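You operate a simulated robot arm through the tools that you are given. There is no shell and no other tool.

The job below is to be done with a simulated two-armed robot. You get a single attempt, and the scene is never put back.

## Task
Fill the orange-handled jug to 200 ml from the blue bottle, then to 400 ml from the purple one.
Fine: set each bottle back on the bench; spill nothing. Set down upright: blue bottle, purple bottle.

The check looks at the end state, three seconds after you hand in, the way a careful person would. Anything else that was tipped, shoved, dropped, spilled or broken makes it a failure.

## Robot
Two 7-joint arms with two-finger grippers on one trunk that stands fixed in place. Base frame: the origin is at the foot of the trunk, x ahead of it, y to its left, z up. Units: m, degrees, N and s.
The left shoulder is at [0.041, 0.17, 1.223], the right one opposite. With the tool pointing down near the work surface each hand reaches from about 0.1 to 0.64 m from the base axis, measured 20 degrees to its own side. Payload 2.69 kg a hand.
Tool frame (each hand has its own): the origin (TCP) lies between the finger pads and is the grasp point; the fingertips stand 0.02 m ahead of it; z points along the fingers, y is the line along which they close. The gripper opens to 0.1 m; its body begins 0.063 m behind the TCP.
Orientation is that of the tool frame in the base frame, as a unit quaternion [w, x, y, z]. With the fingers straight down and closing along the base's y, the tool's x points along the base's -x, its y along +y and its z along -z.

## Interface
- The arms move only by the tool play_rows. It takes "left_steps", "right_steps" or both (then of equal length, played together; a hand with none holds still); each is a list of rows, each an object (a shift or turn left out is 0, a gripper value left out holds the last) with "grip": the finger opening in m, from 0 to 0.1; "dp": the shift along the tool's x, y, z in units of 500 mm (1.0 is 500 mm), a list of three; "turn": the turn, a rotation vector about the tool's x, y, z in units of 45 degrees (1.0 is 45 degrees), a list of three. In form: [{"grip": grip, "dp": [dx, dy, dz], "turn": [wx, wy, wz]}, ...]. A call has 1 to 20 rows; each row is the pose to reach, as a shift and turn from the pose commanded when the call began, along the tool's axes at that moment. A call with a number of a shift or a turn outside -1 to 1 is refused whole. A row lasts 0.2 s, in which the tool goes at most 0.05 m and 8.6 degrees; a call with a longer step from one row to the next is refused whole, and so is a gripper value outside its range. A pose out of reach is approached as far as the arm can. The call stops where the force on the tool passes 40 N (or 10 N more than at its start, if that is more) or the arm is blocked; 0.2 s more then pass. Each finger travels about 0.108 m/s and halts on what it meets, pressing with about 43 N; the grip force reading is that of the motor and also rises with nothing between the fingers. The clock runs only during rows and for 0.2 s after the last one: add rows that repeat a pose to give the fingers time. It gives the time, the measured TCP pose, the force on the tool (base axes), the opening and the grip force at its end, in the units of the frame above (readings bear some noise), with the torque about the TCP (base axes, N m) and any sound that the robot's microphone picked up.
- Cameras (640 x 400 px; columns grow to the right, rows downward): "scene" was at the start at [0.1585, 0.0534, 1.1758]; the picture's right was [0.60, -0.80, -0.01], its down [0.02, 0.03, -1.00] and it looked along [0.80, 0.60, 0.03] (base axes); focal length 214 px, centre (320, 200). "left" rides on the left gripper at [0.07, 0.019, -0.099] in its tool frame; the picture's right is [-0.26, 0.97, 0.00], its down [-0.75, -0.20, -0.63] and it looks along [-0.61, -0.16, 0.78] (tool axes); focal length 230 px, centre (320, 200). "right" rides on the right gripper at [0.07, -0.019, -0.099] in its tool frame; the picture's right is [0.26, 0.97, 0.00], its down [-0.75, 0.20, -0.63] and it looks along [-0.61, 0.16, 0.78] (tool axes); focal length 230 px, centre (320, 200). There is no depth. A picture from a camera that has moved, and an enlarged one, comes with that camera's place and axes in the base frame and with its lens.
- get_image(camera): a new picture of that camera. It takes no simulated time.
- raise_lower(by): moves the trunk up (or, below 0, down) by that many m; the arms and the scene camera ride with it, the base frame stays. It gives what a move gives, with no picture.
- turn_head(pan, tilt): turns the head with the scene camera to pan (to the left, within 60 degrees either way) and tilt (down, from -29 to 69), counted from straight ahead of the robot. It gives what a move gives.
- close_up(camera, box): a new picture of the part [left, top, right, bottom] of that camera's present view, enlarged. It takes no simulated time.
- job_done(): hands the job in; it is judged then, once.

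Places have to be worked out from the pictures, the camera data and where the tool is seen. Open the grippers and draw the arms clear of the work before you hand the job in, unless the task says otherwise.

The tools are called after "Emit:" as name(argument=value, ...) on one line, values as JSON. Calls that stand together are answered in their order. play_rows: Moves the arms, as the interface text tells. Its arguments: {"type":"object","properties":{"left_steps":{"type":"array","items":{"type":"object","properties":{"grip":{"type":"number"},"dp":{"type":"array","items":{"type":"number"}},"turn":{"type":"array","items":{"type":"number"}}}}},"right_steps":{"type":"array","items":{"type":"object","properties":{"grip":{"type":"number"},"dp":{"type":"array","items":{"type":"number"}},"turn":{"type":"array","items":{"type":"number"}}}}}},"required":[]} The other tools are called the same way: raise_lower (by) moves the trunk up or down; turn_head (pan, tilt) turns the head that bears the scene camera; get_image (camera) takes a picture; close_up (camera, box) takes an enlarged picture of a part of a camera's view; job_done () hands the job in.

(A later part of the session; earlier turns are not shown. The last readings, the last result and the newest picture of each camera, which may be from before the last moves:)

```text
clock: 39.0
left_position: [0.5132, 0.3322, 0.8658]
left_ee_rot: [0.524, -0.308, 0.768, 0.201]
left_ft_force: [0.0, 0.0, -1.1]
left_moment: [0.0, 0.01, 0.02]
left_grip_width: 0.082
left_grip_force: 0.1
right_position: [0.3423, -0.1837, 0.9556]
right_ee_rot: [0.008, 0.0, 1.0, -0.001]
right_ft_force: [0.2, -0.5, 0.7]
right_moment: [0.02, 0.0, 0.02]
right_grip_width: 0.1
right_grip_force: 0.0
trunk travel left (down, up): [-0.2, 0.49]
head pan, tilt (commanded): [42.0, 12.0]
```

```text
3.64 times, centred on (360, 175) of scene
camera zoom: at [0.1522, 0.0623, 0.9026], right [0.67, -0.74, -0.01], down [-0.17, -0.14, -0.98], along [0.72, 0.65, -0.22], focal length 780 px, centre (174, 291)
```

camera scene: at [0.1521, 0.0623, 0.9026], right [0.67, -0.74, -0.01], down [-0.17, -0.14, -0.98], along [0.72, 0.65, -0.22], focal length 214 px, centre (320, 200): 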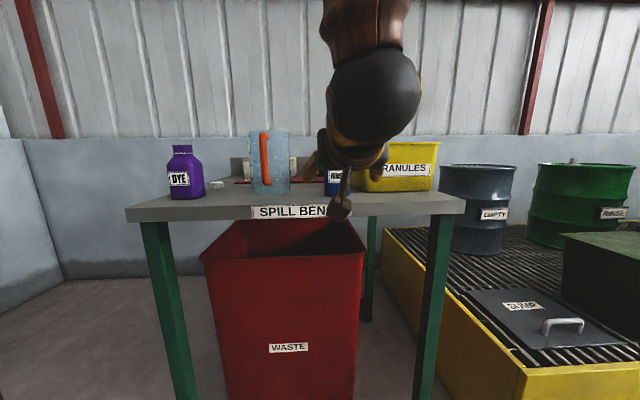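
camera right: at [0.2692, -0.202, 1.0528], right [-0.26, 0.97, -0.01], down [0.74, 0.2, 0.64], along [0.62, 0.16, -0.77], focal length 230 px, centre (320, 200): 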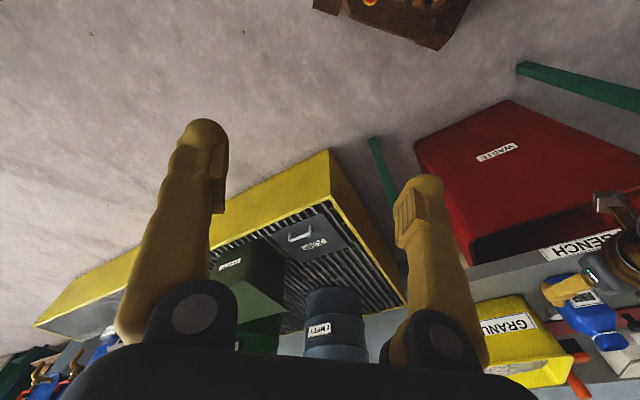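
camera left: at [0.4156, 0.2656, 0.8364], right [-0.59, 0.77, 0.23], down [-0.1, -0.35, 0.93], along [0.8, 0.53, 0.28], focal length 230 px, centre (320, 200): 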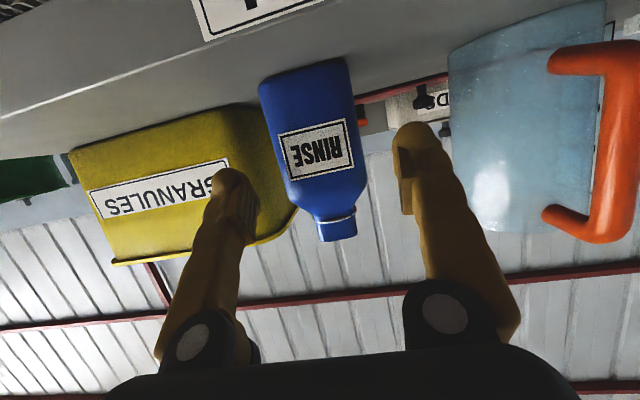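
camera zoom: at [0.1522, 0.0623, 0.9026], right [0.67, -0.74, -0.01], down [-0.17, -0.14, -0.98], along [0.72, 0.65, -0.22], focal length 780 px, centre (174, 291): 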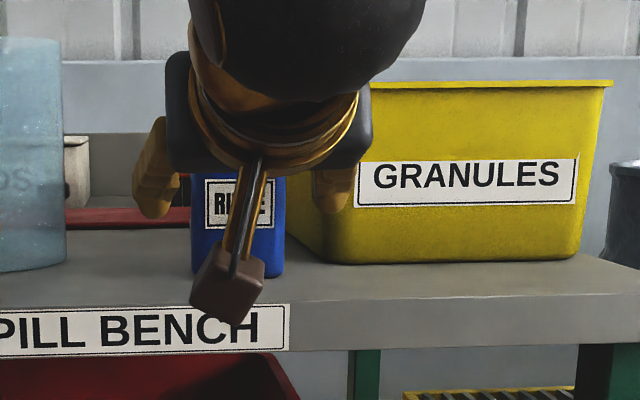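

Fingers straddle the bottle evenly (TCP s=0.118, n=0.600) and the bin is still clear. I advance a further 4.2 cm so the pads reach the bottle's middle, then look before closing.

Emit:
play_rows(left_steps=[{"dp": [-0.01, 0, 0.026]}, {"dp": [-0.021, 0, 0.052]}, {"dp": [-0.031, 0, 0.078]}, {"dp": [-0.031, 0, 0.078]}, {"dp": [-0.031, 0, 0.078]}])

Emit:
get_image(camera="left")

Emit:
close_up(camera="scene", box=[280, 120, 440, 230])

```text
clock: 40.2
left_position: [0.5437, 0.3599, 0.8648]
left_ee_rot: [0.524, -0.309, 0.767, 0.202]
left_ft_force: [0.7, 0.2, 0.5]
left_moment: [-0.01, 0.0, -0.03]
left_grip_width: 0.082
left_grip_force: 0.1
right_position: [0.3418, -0.1829, 0.9553]
right_ee_rot: [0.008, 0.001, 1.0, -0.001]
right_ft_force: [0.0, -0.6, -0.2]
right_moment: [-0.03, -0.02, 0.03]
right_grip_width: 0.1
right_grip_force: 0.1
trunk travel left (down, up): [-0.2, 0.49]
head pan, tilt (commanded): [42.0, 12.0]
```

```text
taken
camera left: at [0.4457, 0.2937, 0.8357], right [-0.59, 0.77, 0.23], down [-0.1, -0.35, 0.93], along [0.8, 0.53, 0.28], focal length 230 px, centre (320, 200)
```

left: 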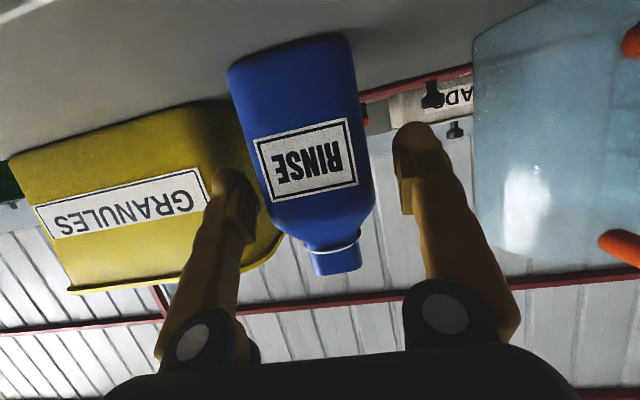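

```text
3.64 times, centred on (360, 175) of scene
camera zoom: at [0.1521, 0.0623, 0.9026], right [0.67, -0.74, -0.01], down [-0.17, -0.14, -0.98], along [0.72, 0.65, -0.22], focal length 780 px, centre (174, 291)
```

zoom: 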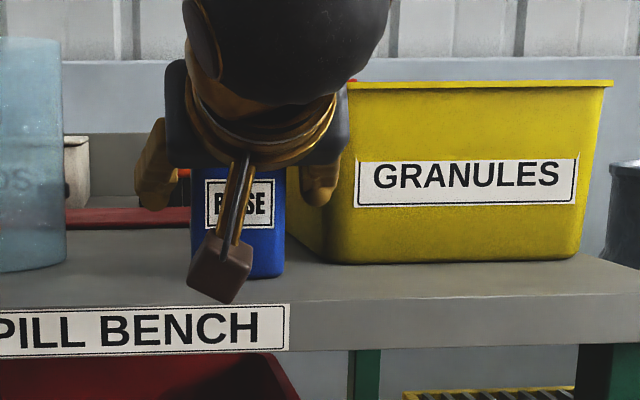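

The bottle is centred between the pads (edges at 270 and 375 px, 262 to 382 expected) and the right finger clears the bin. I close the gripper.

Emit:
play_rows(left_steps=[{"grip": 0.072}, {"grip": 0.062}, {"grip": 0.052}, {"grip": 0.045}, {"grip": 0.04}, {"grip": 0.04}])

Emit:
get_image(camera="left")

```text
clock: 41.6
left_position: [0.5431, 0.3611, 0.8656]
left_ee_rot: [0.525, -0.308, 0.767, 0.202]
left_ft_force: [-0.6, -1.3, 1.1]
left_moment: [-0.09, -0.12, -0.06]
left_grip_width: 0.0597
left_grip_force: 42.2
right_position: [0.3407, -0.184, 0.9564]
right_ee_rot: [0.007, 0.001, 1.0, -0.001]
right_ft_force: [-0.4, -0.3, -0.2]
right_moment: [0.02, 0.01, 0.04]
right_grip_width: 0.0999
right_grip_force: 0.0
trunk travel left (down, up): [-0.2, 0.49]
head pan, tilt (commanded): [42.0, 12.0]
```

```text
taken
camera left: at [0.4457, 0.2935, 0.8359], right [-0.59, 0.77, 0.23], down [-0.1, -0.35, 0.93], along [0.8, 0.53, 0.28], focal length 230 px, centre (320, 200)
```

left: 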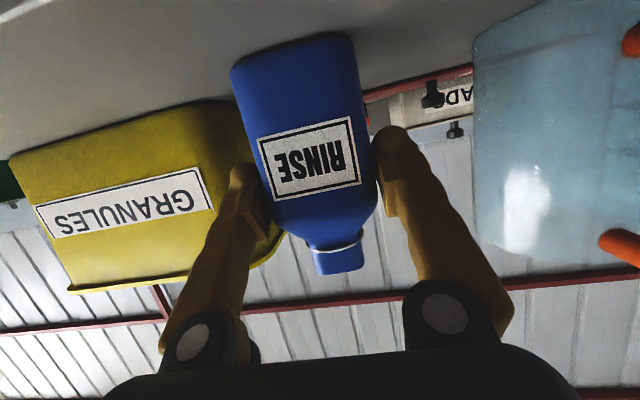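

The grip is firm at 59.7 mm and 42 N. I lift 2 cm and draw back 5 cm from the bin, smoothly, before raising further.

Emit:
play_rows(left_steps=[{"dp": [-0.0186, 0, -0.0073]}, {"dp": [-0.0372, 0, -0.0146]}, {"dp": [-0.0372, 0, -0.0146]}, {"dp": [-0.028, 0, -0.038]}, {"dp": [-0.019, 0, -0.061]}, {"dp": [-0.0098, 0, -0.0845]}, {"dp": [-0.0006, 0, -0.1076]}, {"dp": [-0.0006, 0, -0.1076]}, {"dp": [-0.0006, 0, -0.1076]}])

Emit:
get_image(camera="left")

Emit:
get_image(camera="scene")

```text
clock: 43.6
left_position: [0.5087, 0.3276, 0.8855]
left_ee_rot: [0.525, -0.309, 0.767, 0.203]
left_ft_force: [0.5, -0.2, -3.4]
left_moment: [-0.04, 0.04, 0.01]
left_grip_width: 0.0596
left_grip_force: 42.9
right_position: [0.342, -0.1831, 0.9551]
right_ee_rot: [0.008, 0.0, 1.0, -0.001]
right_ft_force: [0.1, -0.6, -0.2]
right_moment: [-0.01, -0.01, 0.02]
right_grip_width: 0.1
right_grip_force: 0.1
trunk travel left (down, up): [-0.2, 0.49]
head pan, tilt (commanded): [42.0, 12.0]
```

```text
taken
camera left: at [0.4099, 0.2603, 0.8576], right [-0.59, 0.77, 0.23], down [-0.1, -0.35, 0.93], along [0.8, 0.53, 0.28], focal length 230 px, centre (320, 200)
```

left: 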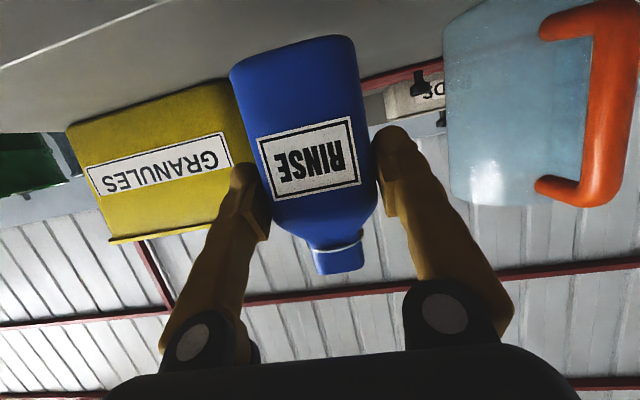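

```text
taken
camera scene: at [0.1523, 0.0625, 0.9025], right [0.67, -0.74, -0.01], down [-0.17, -0.14, -0.98], along [0.72, 0.65, -0.22], focal length 214 px, centre (320, 200)
```

scene: 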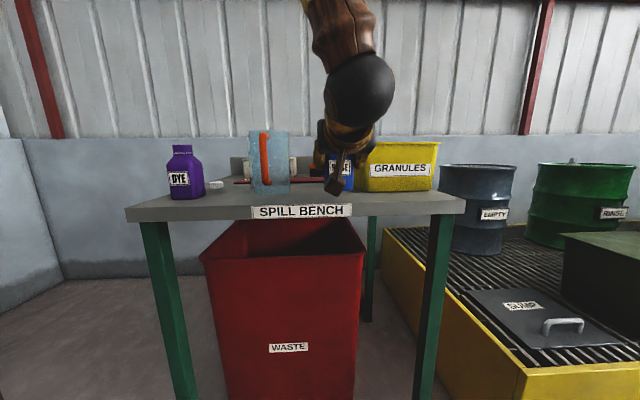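

The bottle is lifted, with a load of about 3.4 N. I raise the trunk 17 cm to clear the jug rim.

Emit:
raise_lower(by=0.17)

```text
clock: 45.5
left_position: [0.5074, 0.3261, 1.0555]
left_ee_rot: [0.525, -0.308, 0.767, 0.202]
left_ft_force: [0.1, 0.3, -3.0]
left_moment: [-0.04, 0.06, 0.0]
left_grip_width: 0.0594
left_grip_force: 42.7
right_position: [0.3429, -0.1827, 1.1245]
right_ee_rot: [0.008, 0.001, 1.0, -0.001]
right_ft_force: [-0.3, 0.4, -0.3]
right_moment: [-0.02, 0.06, -0.03]
right_grip_width: 0.1001
right_grip_force: 0.1
trunk travel left (down, up): [-0.37, 0.32]
head pan, tilt (commanded): [42.0, 12.0]
```

The bottle bottom is near z≈0.99. I carry it over to the left side of the jug, TCP s≈-0.112, n≈0.695.

Emit:
play_rows(left_steps=[{"dp": [-0.004, 0.023, 0.01]}, {"dp": [-0.011, 0.069, 0.029]}, {"dp": [-0.02, 0.12, 0.05]}, {"dp": [-0.029, 0.175, 0.073]}, {"dp": [-0.038, 0.23, 0.097]}, {"dp": [-0.047, 0.285, 0.12]}, {"dp": [-0.056, 0.34, 0.143]}, {"dp": [-0.065, 0.391, 0.164]}, {"dp": [-0.072, 0.437, 0.183]}, {"dp": [-0.076, 0.46, 0.193]}, {"dp": [-0.076, 0.46, 0.193]}, {"dp": [-0.076, 0.46, 0.193]}])

Emit:
turn_head(pan=50, tilt=12)

Emit:
get_image(camera="scene")

Emit:
get_image(camera="left")

```text
clock: 48.1
left_position: [0.4233, 0.5655, 1.0402]
left_ee_rot: [0.512, -0.306, 0.776, 0.206]
left_ft_force: [-0.6, -0.2, -3.7]
left_moment: [-0.03, 0.01, 0.0]
left_grip_width: 0.0592
left_grip_force: 43.5
right_position: [0.3424, -0.1831, 1.1238]
right_ee_rot: [0.008, 0.001, 1.0, -0.002]
right_ft_force: [0.4, -0.5, 0.6]
right_moment: [0.02, 0.01, 0.0]
right_grip_width: 0.0999
right_grip_force: 0.1
trunk travel left (down, up): [-0.37, 0.32]
head pan, tilt (commanded): [42.0, 12.0]
```

```text
clock: 48.8
left_position: [0.4249, 0.5655, 1.0402]
left_ee_rot: [0.512, -0.306, 0.776, 0.206]
left_ft_force: [1.2, -0.7, -2.5]
left_moment: [-0.02, 0.02, -0.01]
left_grip_width: 0.0592
left_grip_force: 43.0
right_position: [0.3425, -0.1825, 1.1246]
right_ee_rot: [0.008, 0.0, 1.0, -0.001]
right_ft_force: [0.3, 0.6, -0.1]
right_moment: [0.03, -0.01, 0.02]
right_grip_width: 0.1
right_grip_force: 0.0
trunk travel left (down, up): [-0.37, 0.32]
head pan, tilt (commanded): [50.0, 12.0]
```

```text
taken
camera scene: at [0.1459, 0.0716, 1.0727], right [0.77, -0.64, -0.01], down [-0.15, -0.16, -0.98], along [0.63, 0.75, -0.22], focal length 214 px, centre (320, 200)
```

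scene: 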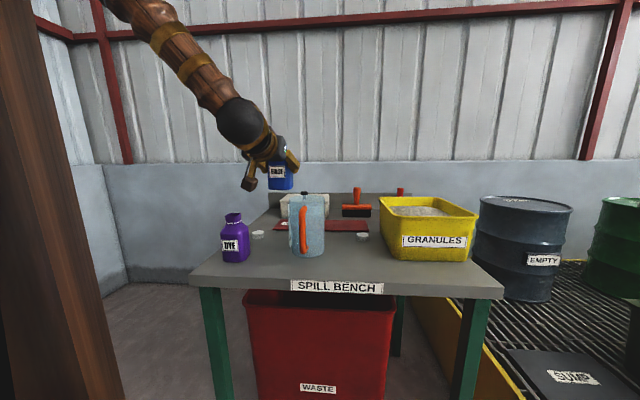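

```text
taken
camera left: at [0.3261, 0.4982, 1.0146], right [-0.59, 0.77, 0.24], down [-0.07, -0.35, 0.94], along [0.81, 0.53, 0.26], focal length 230 px, centre (320, 200)
```

left: 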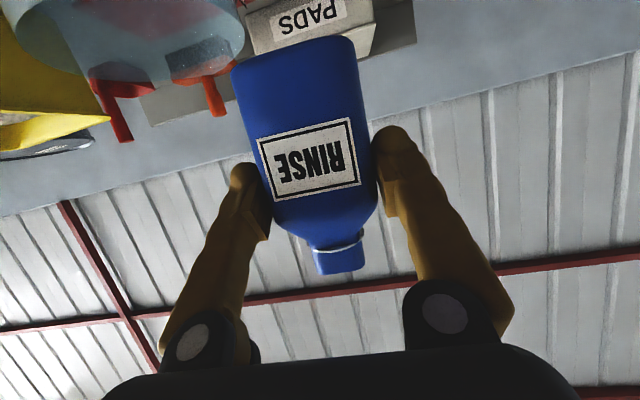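

The bottle is poised left of the jug at TCP (0.424, 0.566, 1.040). I zoom on the jug from both cameras to pin down its rim relative to the bottle mouth.

Emit:
close_up(camera="scene", box=[210, 120, 350, 270])

Emit:
close_up(camera="left", box=[0, 0, 260, 160])

Emit:
get_image(camera="right")

```text
2.67 times, centred on (280, 195) of scene
camera zoom: at [0.1459, 0.0716, 1.0727], right [0.77, -0.64, -0.01], down [-0.15, -0.16, -0.98], along [0.63, 0.75, -0.22], focal length 572 px, centre (427, 213)
```

zoom: 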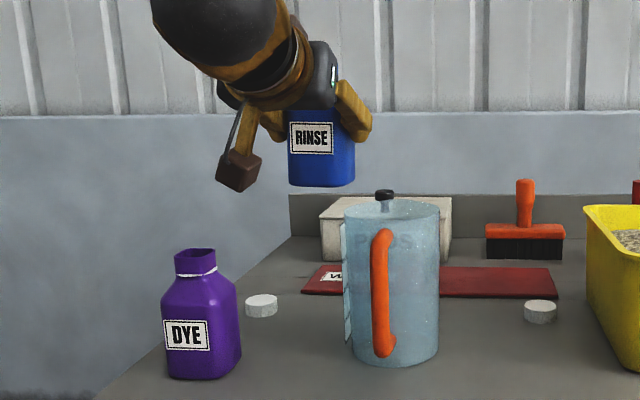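

```text
2.46 times, centred on (130, 80) of left
camera zoom: at [0.3261, 0.4982, 1.0146], right [-0.59, 0.77, 0.24], down [-0.07, -0.35, 0.94], along [0.81, 0.53, 0.26], focal length 566 px, centre (788, 495)
```

zoom: 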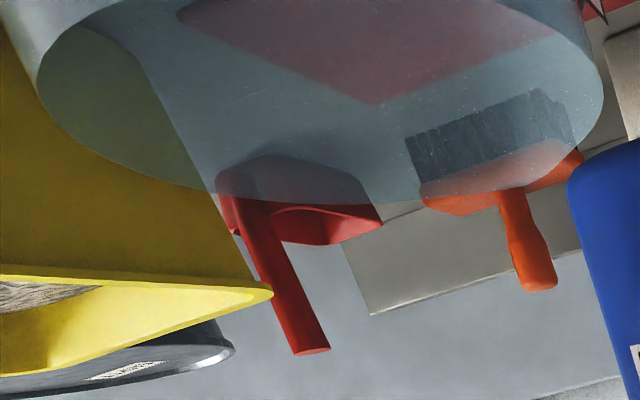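

```text
taken
camera right: at [0.2697, -0.2019, 1.2227], right [-0.26, 0.97, -0.01], down [0.74, 0.2, 0.64], along [0.62, 0.16, -0.77], focal length 230 px, centre (320, 200)
```

right: 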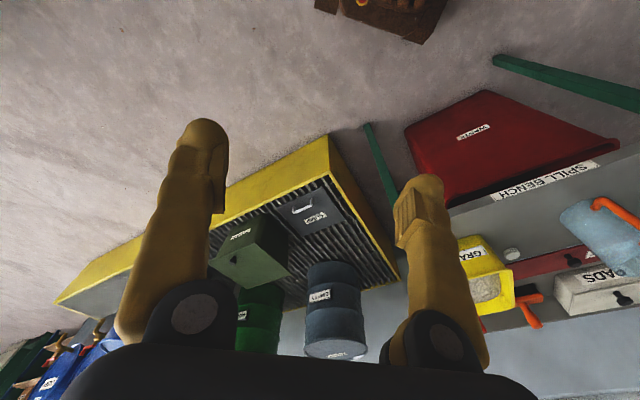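

The jug centre refines to about (0.477, 0.525), so the lip will end up roughly 1 cm left of the jug axis, over the opening. I raise slightly and roll clockwise to 35°, short of the expected pouring angle.

Emit:
play_rows(left_steps=[{"dp": [-0.011, 0, -0.0047], "turn": [-0.0435, 0.0014, 0.1023]}, {"dp": [-0.022, 0, -0.0094], "turn": [-0.087, 0.0028, 0.2047]}, {"dp": [-0.022, 0, -0.0094], "turn": [-0.1305, 0.0042, 0.307]}, {"dp": [-0.022, 0, -0.0094], "turn": [-0.174, 0.0056, 0.4093]}, {"dp": [-0.022, 0, -0.0094], "turn": [-0.2175, 0.007, 0.5117]}, {"dp": [-0.022, 0, -0.0094], "turn": [-0.261, 0.0084, 0.614]}, {"dp": [-0.022, 0, -0.0094], "turn": [-0.3045, 0.0099, 0.7164]}, {"dp": [-0.022, 0, -0.0094], "turn": [-0.3045, 0.0099, 0.7164]}])

Emit:
close_up(camera="scene", box=[210, 110, 350, 260])

Emit:
get_image(camera="left")

```text
clock: 50.6
left_position: [0.4259, 0.5663, 1.0628]
left_ee_rot: [0.405, -0.145, 0.795, 0.427]
left_ft_force: [-0.7, -0.2, -2.7]
left_moment: [-0.04, -0.04, 0.02]
left_grip_width: 0.0593
left_grip_force: 43.0
right_position: [0.3421, -0.1838, 1.1241]
right_ee_rot: [0.007, 0.0, 1.0, -0.001]
right_ft_force: [-0.4, 0.2, -0.7]
right_moment: [-0.02, -0.04, -0.01]
right_grip_width: 0.0999
right_grip_force: 0.1
trunk travel left (down, up): [-0.37, 0.32]
head pan, tilt (commanded): [50.0, 12.0]
```

```text
2.67 times, centred on (280, 185) of scene
camera zoom: at [0.1457, 0.0717, 1.0727], right [0.77, -0.64, -0.01], down [-0.15, -0.16, -0.98], along [0.62, 0.75, -0.22], focal length 572 px, centre (427, 240)
```

zoom: 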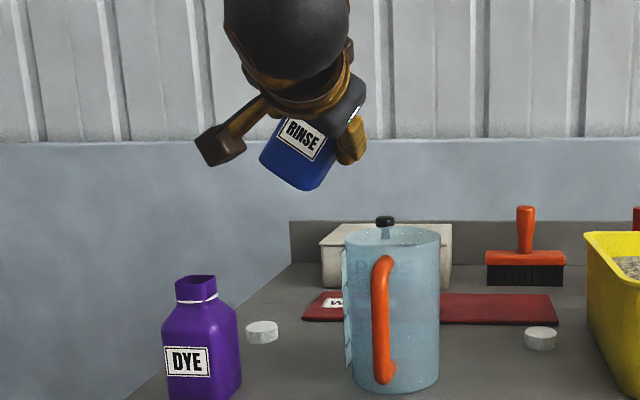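

```text
taken
camera left: at [0.32, 0.5061, 1.0512], right [-0.39, 0.55, 0.74], down [0.26, -0.71, 0.66], along [0.88, 0.45, 0.14], focal length 230 px, centre (320, 200)
```

left: 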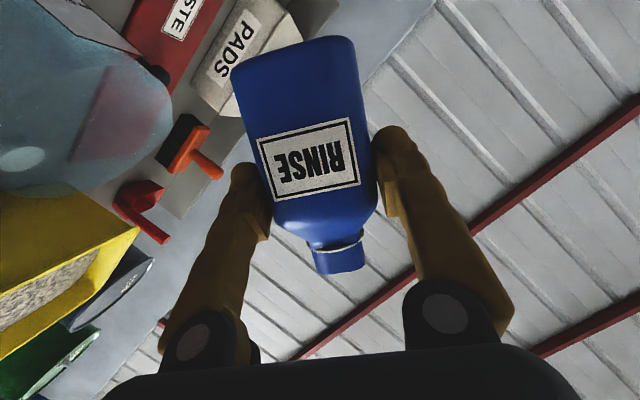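

At 35° nothing pours yet (load still about 3 N), and the lip sits over the left part of the jug opening. I lower about 1.3 cm and tilt another 10°.

Emit:
play_rows(left_steps=[{"dp": [0.01, -0.0073, 0.004], "turn": [-0.029, 0.001, 0.068]}, {"dp": [0.02, -0.0146, 0.008], "turn": [-0.058, 0.002, 0.136]}, {"dp": [0.02, -0.0146, 0.008], "turn": [-0.087, 0.003, 0.205]}, {"dp": [0.02, -0.0146, 0.008], "turn": [-0.087, 0.003, 0.205]}, {"dp": [0.02, -0.0146, 0.008], "turn": [-0.087, 0.003, 0.205]}])

Emit:
close_up(camera="scene", box=[230, 120, 350, 250])

```text
clock: 51.8
left_position: [0.425, 0.5649, 1.0517]
left_ee_rot: [0.363, -0.094, 0.791, 0.484]
left_ft_force: [0.2, -0.4, -2.8]
left_moment: [-0.06, 0.02, -0.02]
left_grip_width: 0.0593
left_grip_force: 43.2
right_position: [0.3414, -0.1823, 1.1257]
right_ee_rot: [0.008, 0.0, 1.0, -0.001]
right_ft_force: [-0.7, 0.4, 1.2]
right_moment: [0.02, 0.0, 0.0]
right_grip_width: 0.1003
right_grip_force: 0.1
trunk travel left (down, up): [-0.37, 0.32]
head pan, tilt (commanded): [50.0, 12.0]
```

```text
3.08 times, centred on (290, 185) of scene
camera zoom: at [0.1459, 0.0716, 1.0727], right [0.77, -0.64, -0.01], down [-0.15, -0.16, -0.98], along [0.62, 0.75, -0.22], focal length 660 px, centre (412, 246)
```

zoom: 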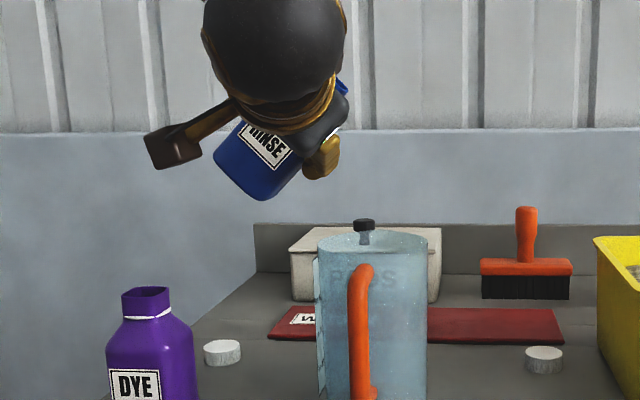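

Still no flow at 45°; the lip shows at the upper right of the bottle, about 2 cm left of the jug's axis. I shift 1 cm right and tilt to 53°.

Emit:
play_rows(left_steps=[{"dp": [-0.0065, -0.007, -0.0027], "turn": [-0.023, 0.001, 0.055]}, {"dp": [-0.013, -0.0141, -0.0055], "turn": [-0.046, 0.002, 0.109]}, {"dp": [-0.013, -0.0141, -0.0055], "turn": [-0.07, 0.002, 0.164]}, {"dp": [-0.013, -0.0141, -0.0055], "turn": [-0.07, 0.002, 0.164]}, {"dp": [-0.013, -0.0141, -0.0055], "turn": [-0.07, 0.002, 0.164]}])

Emit:
close_up(camera="scene", box=[240, 120, 350, 260])

```text
clock: 53.0
left_position: [0.4334, 0.5568, 1.0526]
left_ee_rot: [0.328, -0.052, 0.782, 0.528]
left_ft_force: [0.4, -0.5, -2.6]
left_moment: [-0.06, 0.01, -0.07]
left_grip_width: 0.0592
left_grip_force: 43.4
right_position: [0.3414, -0.1821, 1.1239]
right_ee_rot: [0.008, 0.0, 1.0, 0.0]
right_ft_force: [0.2, -0.5, -0.2]
right_moment: [-0.02, 0.02, 0.0]
right_grip_width: 0.1003
right_grip_force: 0.0
trunk travel left (down, up): [-0.37, 0.32]
head pan, tilt (commanded): [50.0, 12.0]
```

```text
2.86 times, centred on (295, 190) of scene
camera zoom: at [0.1459, 0.0716, 1.0727], right [0.77, -0.64, -0.01], down [-0.15, -0.16, -0.98], along [0.62, 0.75, -0.22], focal length 613 px, centre (391, 229)
```

zoom: 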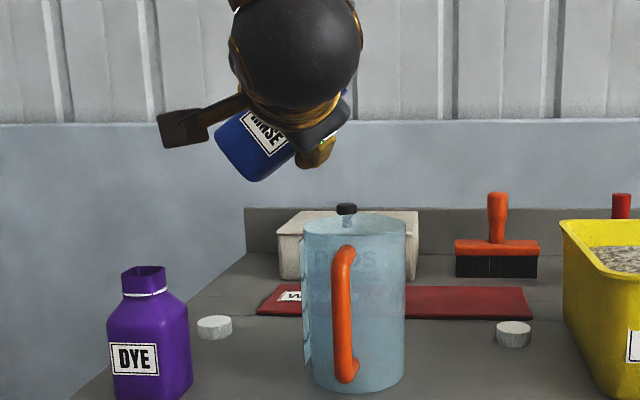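

At 53° there's still no obvious stream. I zoom in on the lip and on the jug's bottom to be sure.

Emit:
close_up(camera="scene", box=[285, 130, 325, 200])

Emit:
close_up(camera="scene", box=[280, 190, 335, 260])

Emit:
get_image(camera="left")

```text
5.71 times, centred on (305, 165) of scene
camera zoom: at [0.1459, 0.0716, 1.0727], right [0.77, -0.64, -0.01], down [-0.15, -0.16, -0.98], along [0.62, 0.75, -0.22], focal length 1226 px, centre (406, 400)
```

zoom: 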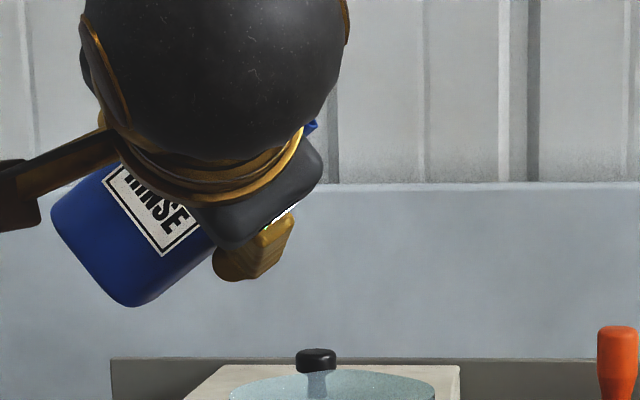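

```text
5.71 times, centred on (308, 225) of scene
camera zoom: at [0.1459, 0.0716, 1.0727], right [0.77, -0.64, -0.01], down [-0.15, -0.16, -0.98], along [0.62, 0.75, -0.22], focal length 1226 px, centre (391, 57)
```

zoom: 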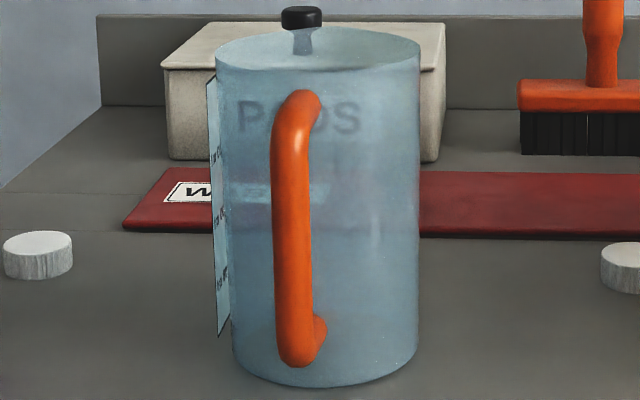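

```text
taken
camera left: at [0.3266, 0.4995, 1.0486], right [-0.21, 0.35, 0.91], down [0.38, -0.83, 0.41], along [0.9, 0.44, 0.04], focal length 230 px, centre (320, 200)
```

left: 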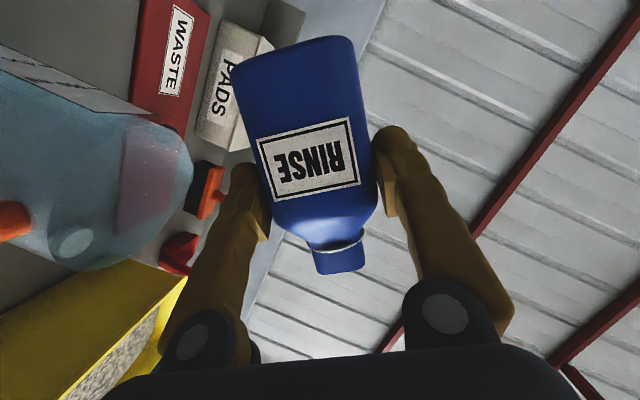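

No liquid has moved yet and the jug is empty. I continue to 60°.

Emit:
play_rows(left_steps=[{"turn": [-0.02, 0.001, 0.048]}, {"turn": [-0.04, 0.001, 0.095]}, {"turn": [-0.061, 0.002, 0.143]}, {"turn": [-0.061, 0.002, 0.143]}, {"turn": [-0.061, 0.002, 0.143]}])

Emit:
get_image(camera="left")

Emit:
close_up(camera="scene", box=[280, 190, 335, 260])

```text
clock: 54.2
left_position: [0.433, 0.5578, 1.0511]
left_ee_rot: [0.296, -0.017, 0.771, 0.564]
left_ft_force: [-0.2, -0.5, -3.4]
left_moment: [-0.04, 0.04, -0.01]
left_grip_width: 0.0593
left_grip_force: 43.7
right_position: [0.3425, -0.1833, 1.1245]
right_ee_rot: [0.008, 0.0, 1.0, -0.001]
right_ft_force: [-0.1, -0.4, -0.1]
right_moment: [0.0, 0.01, 0.02]
right_grip_width: 0.0997
right_grip_force: 0.0
trunk travel left (down, up): [-0.37, 0.32]
head pan, tilt (commanded): [50.0, 12.0]
```

```text
taken
camera left: at [0.3267, 0.4996, 1.0523], right [-0.14, 0.27, 0.95], down [0.42, -0.86, 0.3], along [0.9, 0.44, 0.0], focal length 230 px, centre (320, 200)
```

left: 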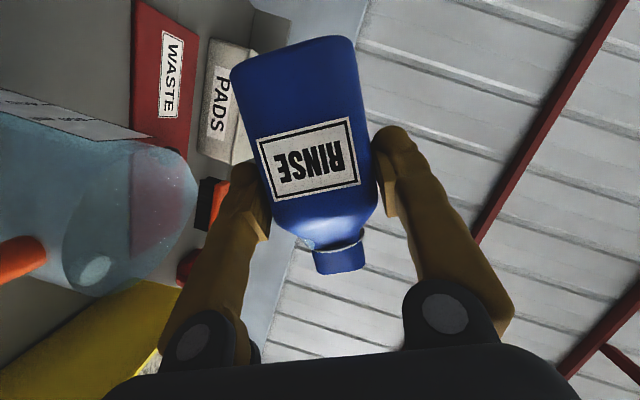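

```text
5.71 times, centred on (308, 225) of scene
camera zoom: at [0.1459, 0.0715, 1.0727], right [0.77, -0.64, -0.01], down [-0.15, -0.16, -0.98], along [0.62, 0.75, -0.22], focal length 1226 px, centre (391, 57)
```

zoom: 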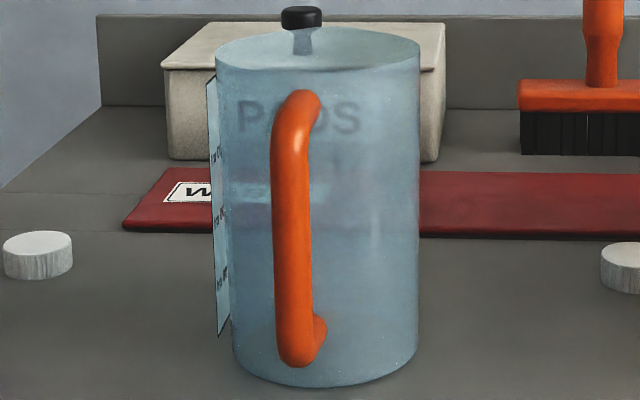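

Still empty; the jug's scale strip is visible in the wrist view too, and the lip lines up with the jug opening. I tilt to 68°.

Emit:
play_rows(left_steps=[{"turn": [-0.023, 0.001, 0.055]}, {"turn": [-0.046, 0.002, 0.109]}, {"turn": [-0.07, 0.002, 0.164]}, {"turn": [-0.07, 0.002, 0.164]}, {"turn": [-0.07, 0.002, 0.164]}])

Emit:
get_image(camera="left")

Emit:
close_up(camera="scene", box=[270, 140, 340, 260])

```text
clock: 55.4
left_position: [0.4327, 0.5578, 1.0525]
left_ee_rot: [0.259, 0.023, 0.755, 0.602]
left_ft_force: [0.6, -0.2, -3.0]
left_moment: [-0.06, 0.01, -0.01]
left_grip_width: 0.0595
left_grip_force: 43.1
right_position: [0.3418, -0.1831, 1.1252]
right_ee_rot: [0.007, 0.0, 1.0, -0.001]
right_ft_force: [-0.1, 0.4, 0.4]
right_moment: [0.0, 0.0, 0.0]
right_grip_width: 0.0997
right_grip_force: 0.2
trunk travel left (down, up): [-0.37, 0.32]
head pan, tilt (commanded): [50.0, 12.0]
```

```text
taken
camera left: at [0.326, 0.4987, 1.0572], right [-0.04, 0.17, 0.98], down [0.44, -0.88, 0.17], along [0.9, 0.44, -0.04], focal length 230 px, centre (320, 200)
```

left: 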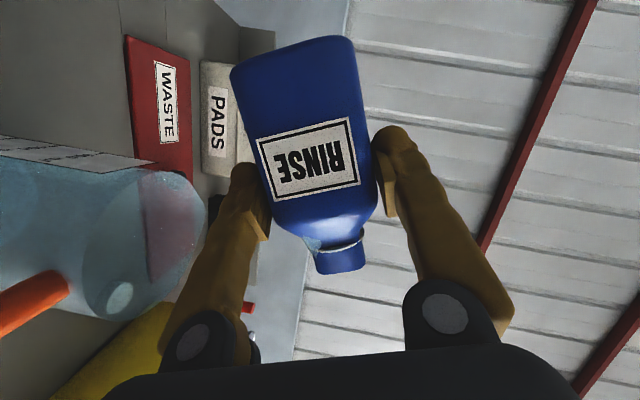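

```text
3.33 times, centred on (305, 200) of scene
camera zoom: at [0.146, 0.0715, 1.0727], right [0.77, -0.64, -0.01], down [-0.15, -0.16, -0.98], along [0.62, 0.75, -0.22], focal length 715 px, centre (370, 200)
```

zoom: 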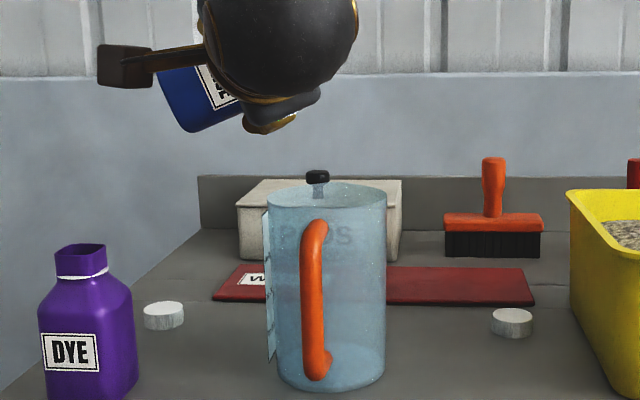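

There's no flow at 68° either, and the load remains at about 3 N. I continue to 76° in small steps.

Emit:
play_rows(left_steps=[{"turn": [-0.023, 0.001, 0.055]}, {"turn": [-0.046, 0.002, 0.109]}, {"turn": [-0.07, 0.002, 0.164]}, {"turn": [-0.07, 0.002, 0.164]}, {"turn": [-0.07, 0.002, 0.164]}])

Emit:
get_image(camera="left")

Emit:
close_up(camera="scene", box=[270, 140, 340, 260])

```text
clock: 56.6
left_position: [0.432, 0.5591, 1.0514]
left_ee_rot: [0.219, 0.065, 0.735, 0.638]
left_ft_force: [0.1, -0.2, -2.3]
left_moment: [-0.03, 0.0, -0.01]
left_grip_width: 0.0591
left_grip_force: 43.1
right_position: [0.3428, -0.1837, 1.1242]
right_ee_rot: [0.007, 0.001, 1.0, -0.002]
right_ft_force: [0.3, -0.1, 0.3]
right_moment: [-0.01, -0.01, 0.03]
right_grip_width: 0.0998
right_grip_force: 0.0
trunk travel left (down, up): [-0.37, 0.32]
head pan, tilt (commanded): [50.0, 12.0]
```

```text
taken
camera left: at [0.3273, 0.4975, 1.0613], right [0.05, 0.07, 1.0], down [0.46, -0.89, 0.04], along [0.89, 0.45, -0.08], focal length 230 px, centre (320, 200)
```

left: 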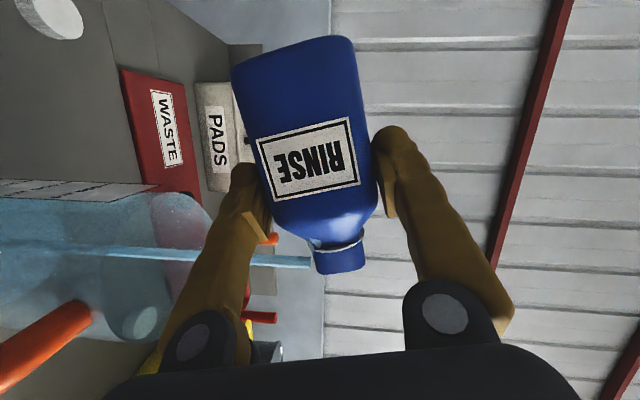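

```text
3.33 times, centred on (305, 200) of scene
camera zoom: at [0.1459, 0.0715, 1.0727], right [0.77, -0.64, -0.01], down [-0.15, -0.16, -0.98], along [0.62, 0.75, -0.22], focal length 715 px, centre (370, 200)
```

zoom: 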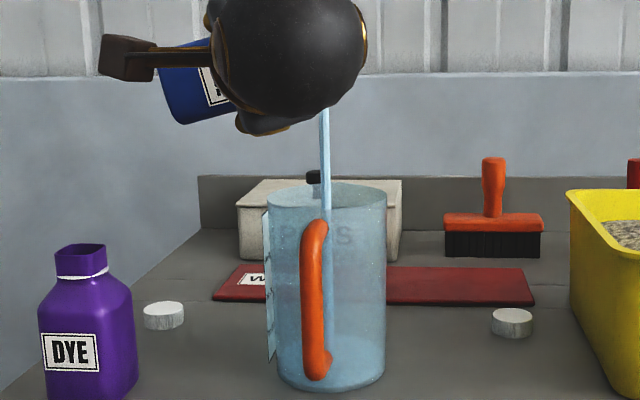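

A stream is falling into the middle of the jug. I hold here for about 0.6 s and check the level.

Emit:
play_rows(left_steps=[{"turn": [0, 0, 0]}, {"turn": [0, 0, 0]}])

Emit:
close_up(camera="scene", box=[280, 190, 335, 260])

Emit:
get_image(camera="left")

```text
clock: 57.2
left_position: [0.4316, 0.5574, 1.0513]
left_ee_rot: [0.219, 0.064, 0.735, 0.639]
left_ft_force: [-0.1, 0.8, -2.5]
left_moment: [-0.06, 0.01, 0.0]
left_grip_width: 0.0592
left_grip_force: 42.8
right_position: [0.3419, -0.1825, 1.1253]
right_ee_rot: [0.008, 0.0, 1.0, -0.001]
right_ft_force: [0.7, 0.3, -1.1]
right_moment: [-0.01, 0.0, 0.04]
right_grip_width: 0.0999
right_grip_force: 0.1
trunk travel left (down, up): [-0.37, 0.32]
head pan, tilt (commanded): [50.0, 12.0]
```

```text
5.71 times, centred on (308, 225) of scene
camera zoom: at [0.1459, 0.0716, 1.0727], right [0.77, -0.64, -0.01], down [-0.15, -0.16, -0.98], along [0.62, 0.75, -0.22], focal length 1226 px, centre (391, 57)
```

zoom: 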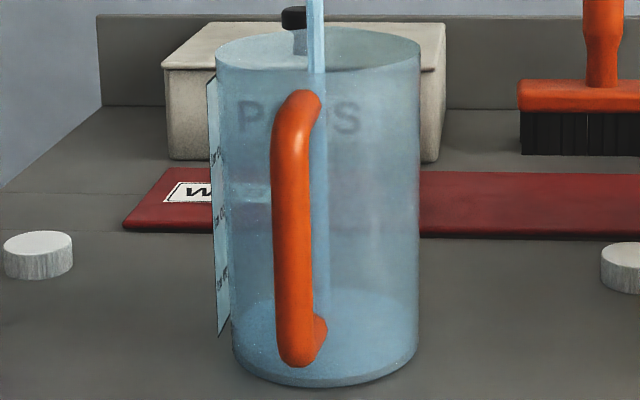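

```text
taken
camera left: at [0.3272, 0.4975, 1.0614], right [0.05, 0.07, 1.0], down [0.46, -0.89, 0.04], along [0.89, 0.45, -0.08], focal length 230 px, centre (320, 200)
```

left: 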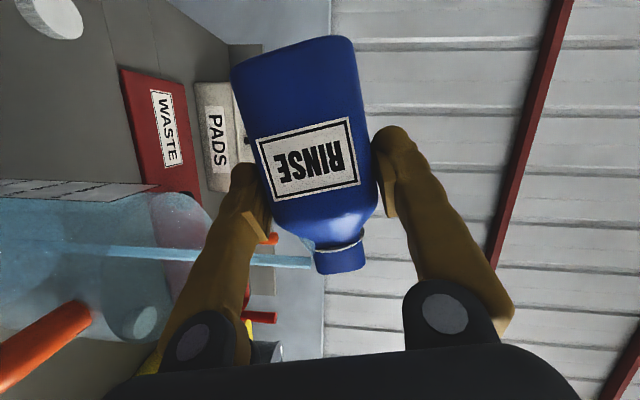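

The level is starting to rise. I zoom in on the lower half of the jug to make out the liquid surface against the scale marks.

Emit:
close_up(camera="scene", box=[288, 225, 332, 260])

Emit:
close_up(camera="left", box=[0, 160, 220, 350])

```text
11.43 times, centred on (310, 242) of scene
camera zoom: at [0.1459, 0.0716, 1.0727], right [0.77, -0.64, -0.01], down [-0.15, -0.16, -0.98], along [0.62, 0.75, -0.22], focal length 2451 px, centre (434, -286)
```

zoom: 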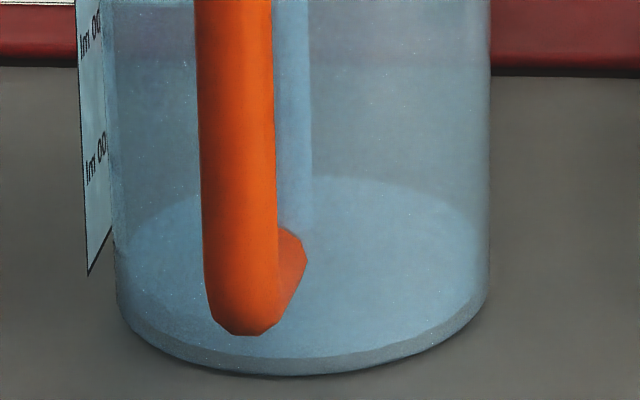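

```text
2.11 times, centred on (110, 255) of left
camera zoom: at [0.3272, 0.4975, 1.0614], right [0.05, 0.07, 1.0], down [0.46, -0.89, 0.04], along [0.89, 0.45, -0.08], focal length 484 px, centre (762, 84)
```

zoom: 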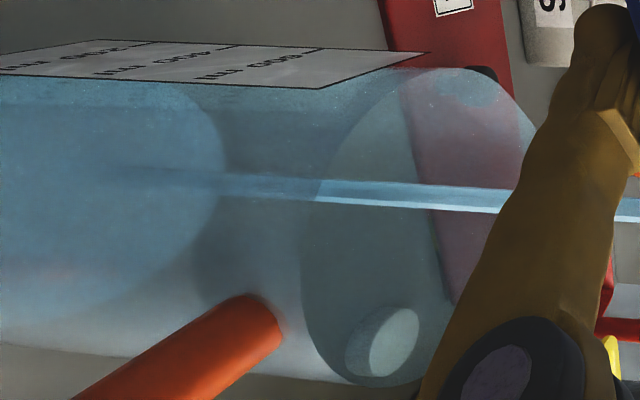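

I can read the strip now: it is marked in ml, viewed from behind. I zoom in on it from the wrist camera to see where the tick lines sit relative to the labels.

Emit:
close_up(camera="left", box=[0, 170, 110, 215])

Emit:
close_up(camera="scene", box=[290, 195, 306, 246])

```text
5.82 times, centred on (55, 192) of left
camera zoom: at [0.3272, 0.4975, 1.0614], right [0.05, 0.07, 1.0], down [0.46, -0.89, 0.04], along [0.89, 0.45, -0.08], focal length 1339 px, centre (1862, 244)
```

zoom: 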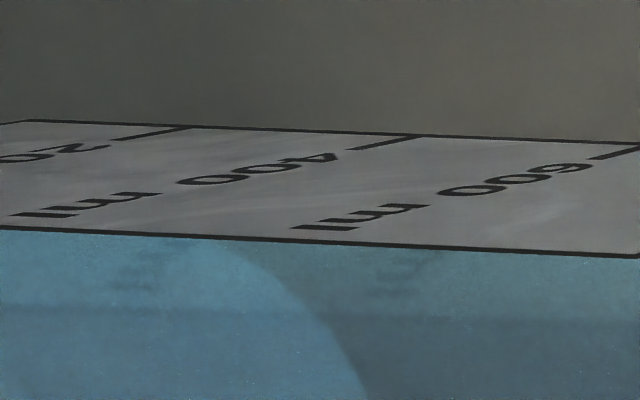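

```text
7.84 times, centred on (298, 220) of scene
camera zoom: at [0.1459, 0.0716, 1.0727], right [0.77, -0.64, -0.01], down [-0.15, -0.16, -0.98], along [0.62, 0.75, -0.22], focal length 1682 px, centre (492, 39)
```

zoom: 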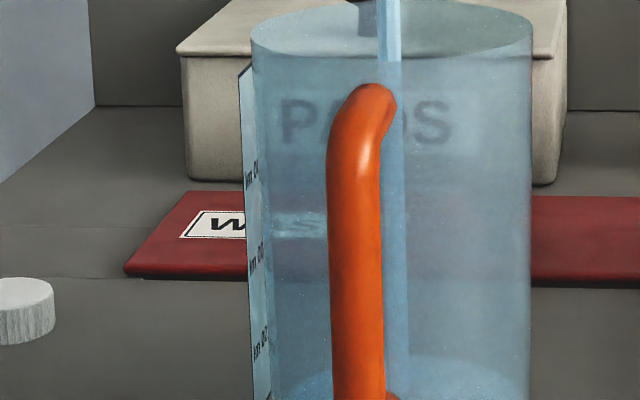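

The short tick lines for 200, 400 and 600 ml are each in line with their label. The jug holds roughly 15 to 20 ml so far. I hold the tilt for another second.

Emit:
play_rows(left_steps=[{"turn": [0, 0, 0]}, {"turn": [0, 0, 0]}, {"turn": [0, 0, 0]}, {"turn": [0, 0, 0]}])

Emit:
close_up(camera="scene", box=[288, 225, 332, 260])

Emit:
close_up(camera="left", box=[0, 160, 220, 350])

```text
clock: 58.2
left_position: [0.4321, 0.5578, 1.0521]
left_ee_rot: [0.219, 0.063, 0.735, 0.639]
left_ft_force: [0.0, -0.2, -2.1]
left_moment: [-0.07, 0.02, 0.01]
left_grip_width: 0.0594
left_grip_force: 43.3
right_position: [0.3418, -0.1819, 1.1241]
right_ee_rot: [0.008, 0.0, 1.0, -0.001]
right_ft_force: [-0.1, -0.1, -0.2]
right_moment: [0.0, -0.01, 0.02]
right_grip_width: 0.0999
right_grip_force: 0.1
trunk travel left (down, up): [-0.37, 0.32]
head pan, tilt (commanded): [50.0, 12.0]
```

```text
11.43 times, centred on (310, 242) of scene
camera zoom: at [0.1459, 0.0716, 1.0727], right [0.77, -0.64, -0.01], down [-0.15, -0.16, -0.98], along [0.62, 0.75, -0.22], focal length 2451 px, centre (434, -286)
```

zoom: 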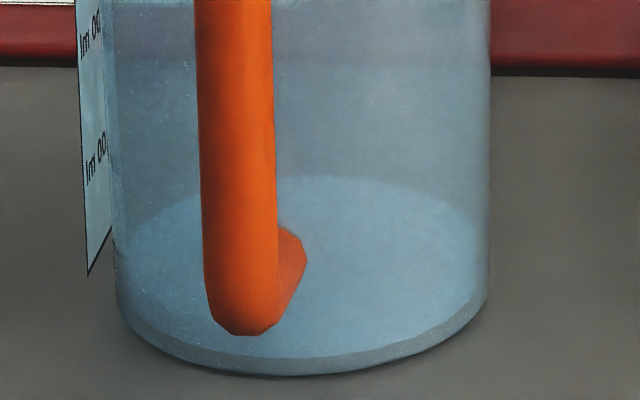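

```text
2.11 times, centred on (110, 255) of left
camera zoom: at [0.3272, 0.4975, 1.0613], right [0.05, 0.07, 1.0], down [0.46, -0.89, 0.04], along [0.89, 0.45, -0.08], focal length 484 px, centre (762, 84)
```

zoom: 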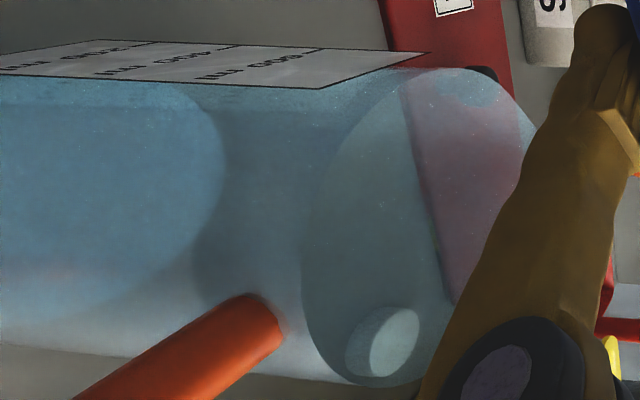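

The flow stopped by itself, so each tilt angle drains to its own equilibrium, which is easy to control. Only about 10 ml is in the jug; I tilt 5° more and wait.

Emit:
play_rows(left_steps=[{"turn": [-0.022, 0.001, 0.051]}, {"turn": [-0.043, 0.001, 0.102]}, {"turn": [-0.043, 0.001, 0.102]}, {"turn": [-0.043, 0.001, 0.102]}, {"turn": [-0.043, 0.001, 0.102]}, {"turn": [-0.043, 0.001, 0.102]}])

Emit:
close_up(camera="scene", box=[288, 225, 332, 260])

Emit:
get_image(camera="left")

```text
clock: 59.6
left_position: [0.432, 0.5572, 1.0508]
left_ee_rot: [0.194, 0.089, 0.721, 0.659]
left_ft_force: [-0.1, -0.4, -2.3]
left_moment: [-0.08, 0.0, 0.01]
left_grip_width: 0.0591
left_grip_force: 42.7
right_position: [0.3426, -0.184, 1.1249]
right_ee_rot: [0.008, 0.0, 1.0, -0.001]
right_ft_force: [-0.8, -0.2, -0.3]
right_moment: [0.0, 0.02, 0.0]
right_grip_width: 0.1003
right_grip_force: 0.1
trunk travel left (down, up): [-0.37, 0.32]
head pan, tilt (commanded): [50.0, 12.0]
```

```text
11.43 times, centred on (310, 242) of scene
camera zoom: at [0.1459, 0.0715, 1.0727], right [0.77, -0.64, -0.01], down [-0.15, -0.16, -0.98], along [0.62, 0.75, -0.22], focal length 2451 px, centre (434, -286)
```

zoom: 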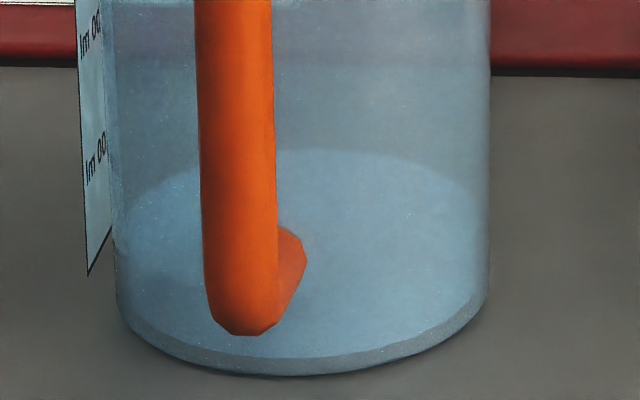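

```text
taken
camera left: at [0.3279, 0.4967, 1.0639], right [0.11, 0.01, 0.99], down [0.46, -0.89, -0.04], along [0.88, 0.46, -0.1], focal length 230 px, centre (320, 200)
```

left: 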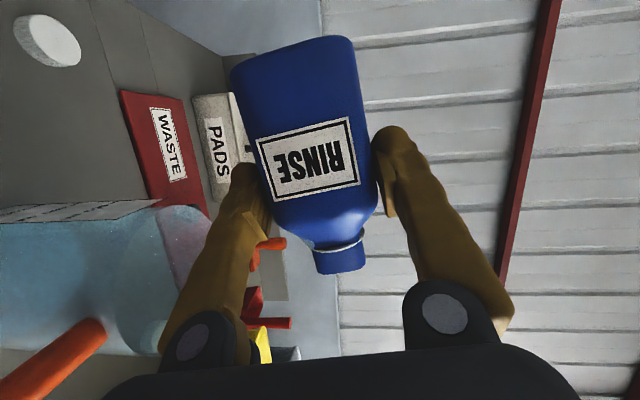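

The surface's back edge has moved up from y=175 to y=149. By projection the floor sits near y≈200 and 200 ml near y≈93, so the jug holds about 95 ml. I tilt another 5° to 86°.

Emit:
play_rows(left_steps=[{"turn": [-0.022, 0.001, 0.051]}, {"turn": [-0.043, 0.001, 0.102]}, {"turn": [-0.043, 0.001, 0.102]}, {"turn": [-0.043, 0.001, 0.102]}, {"turn": [-0.043, 0.001, 0.102]}, {"turn": [-0.043, 0.001, 0.102]}])

Emit:
close_up(camera="scene", box=[288, 225, 332, 260])

Emit:
close_up(camera="left", box=[0, 160, 220, 350])

```text
clock: 61.0
left_position: [0.4331, 0.5585, 1.0525]
left_ee_rot: [0.169, 0.116, 0.705, 0.679]
left_ft_force: [-0.9, 0.2, -1.6]
left_moment: [-0.05, -0.01, 0.04]
left_grip_width: 0.0592
left_grip_force: 43.9
right_position: [0.3417, -0.1832, 1.1255]
right_ee_rot: [0.007, 0.0, 1.0, -0.001]
right_ft_force: [-0.3, -0.7, 0.0]
right_moment: [0.05, 0.0, -0.02]
right_grip_width: 0.0998
right_grip_force: 0.0
trunk travel left (down, up): [-0.37, 0.32]
head pan, tilt (commanded): [50.0, 12.0]
```

```text
11.43 times, centred on (310, 242) of scene
camera zoom: at [0.1458, 0.0715, 1.0727], right [0.77, -0.64, -0.01], down [-0.15, -0.16, -0.98], along [0.62, 0.75, -0.22], focal length 2451 px, centre (434, -286)
```

zoom: 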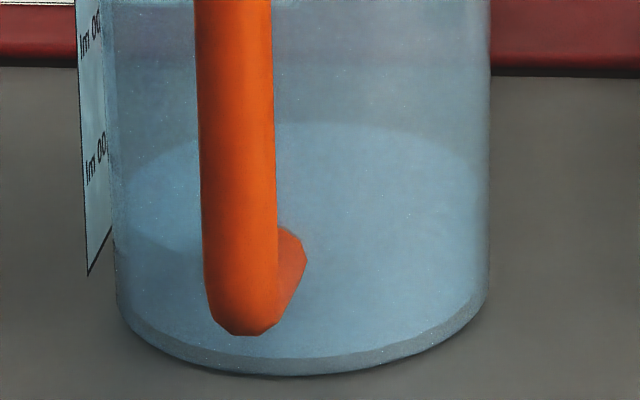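

```text
2.11 times, centred on (110, 255) of left
camera zoom: at [0.3289, 0.4955, 1.0664], right [0.17, -0.05, 0.98], down [0.45, -0.88, -0.12], along [0.87, 0.47, -0.13], focal length 484 px, centre (762, 84)
```

zoom: 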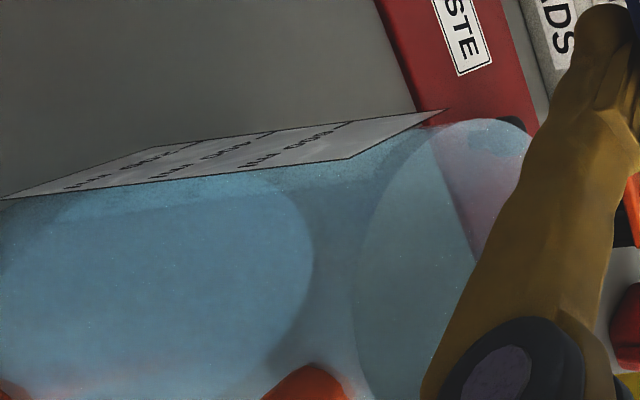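

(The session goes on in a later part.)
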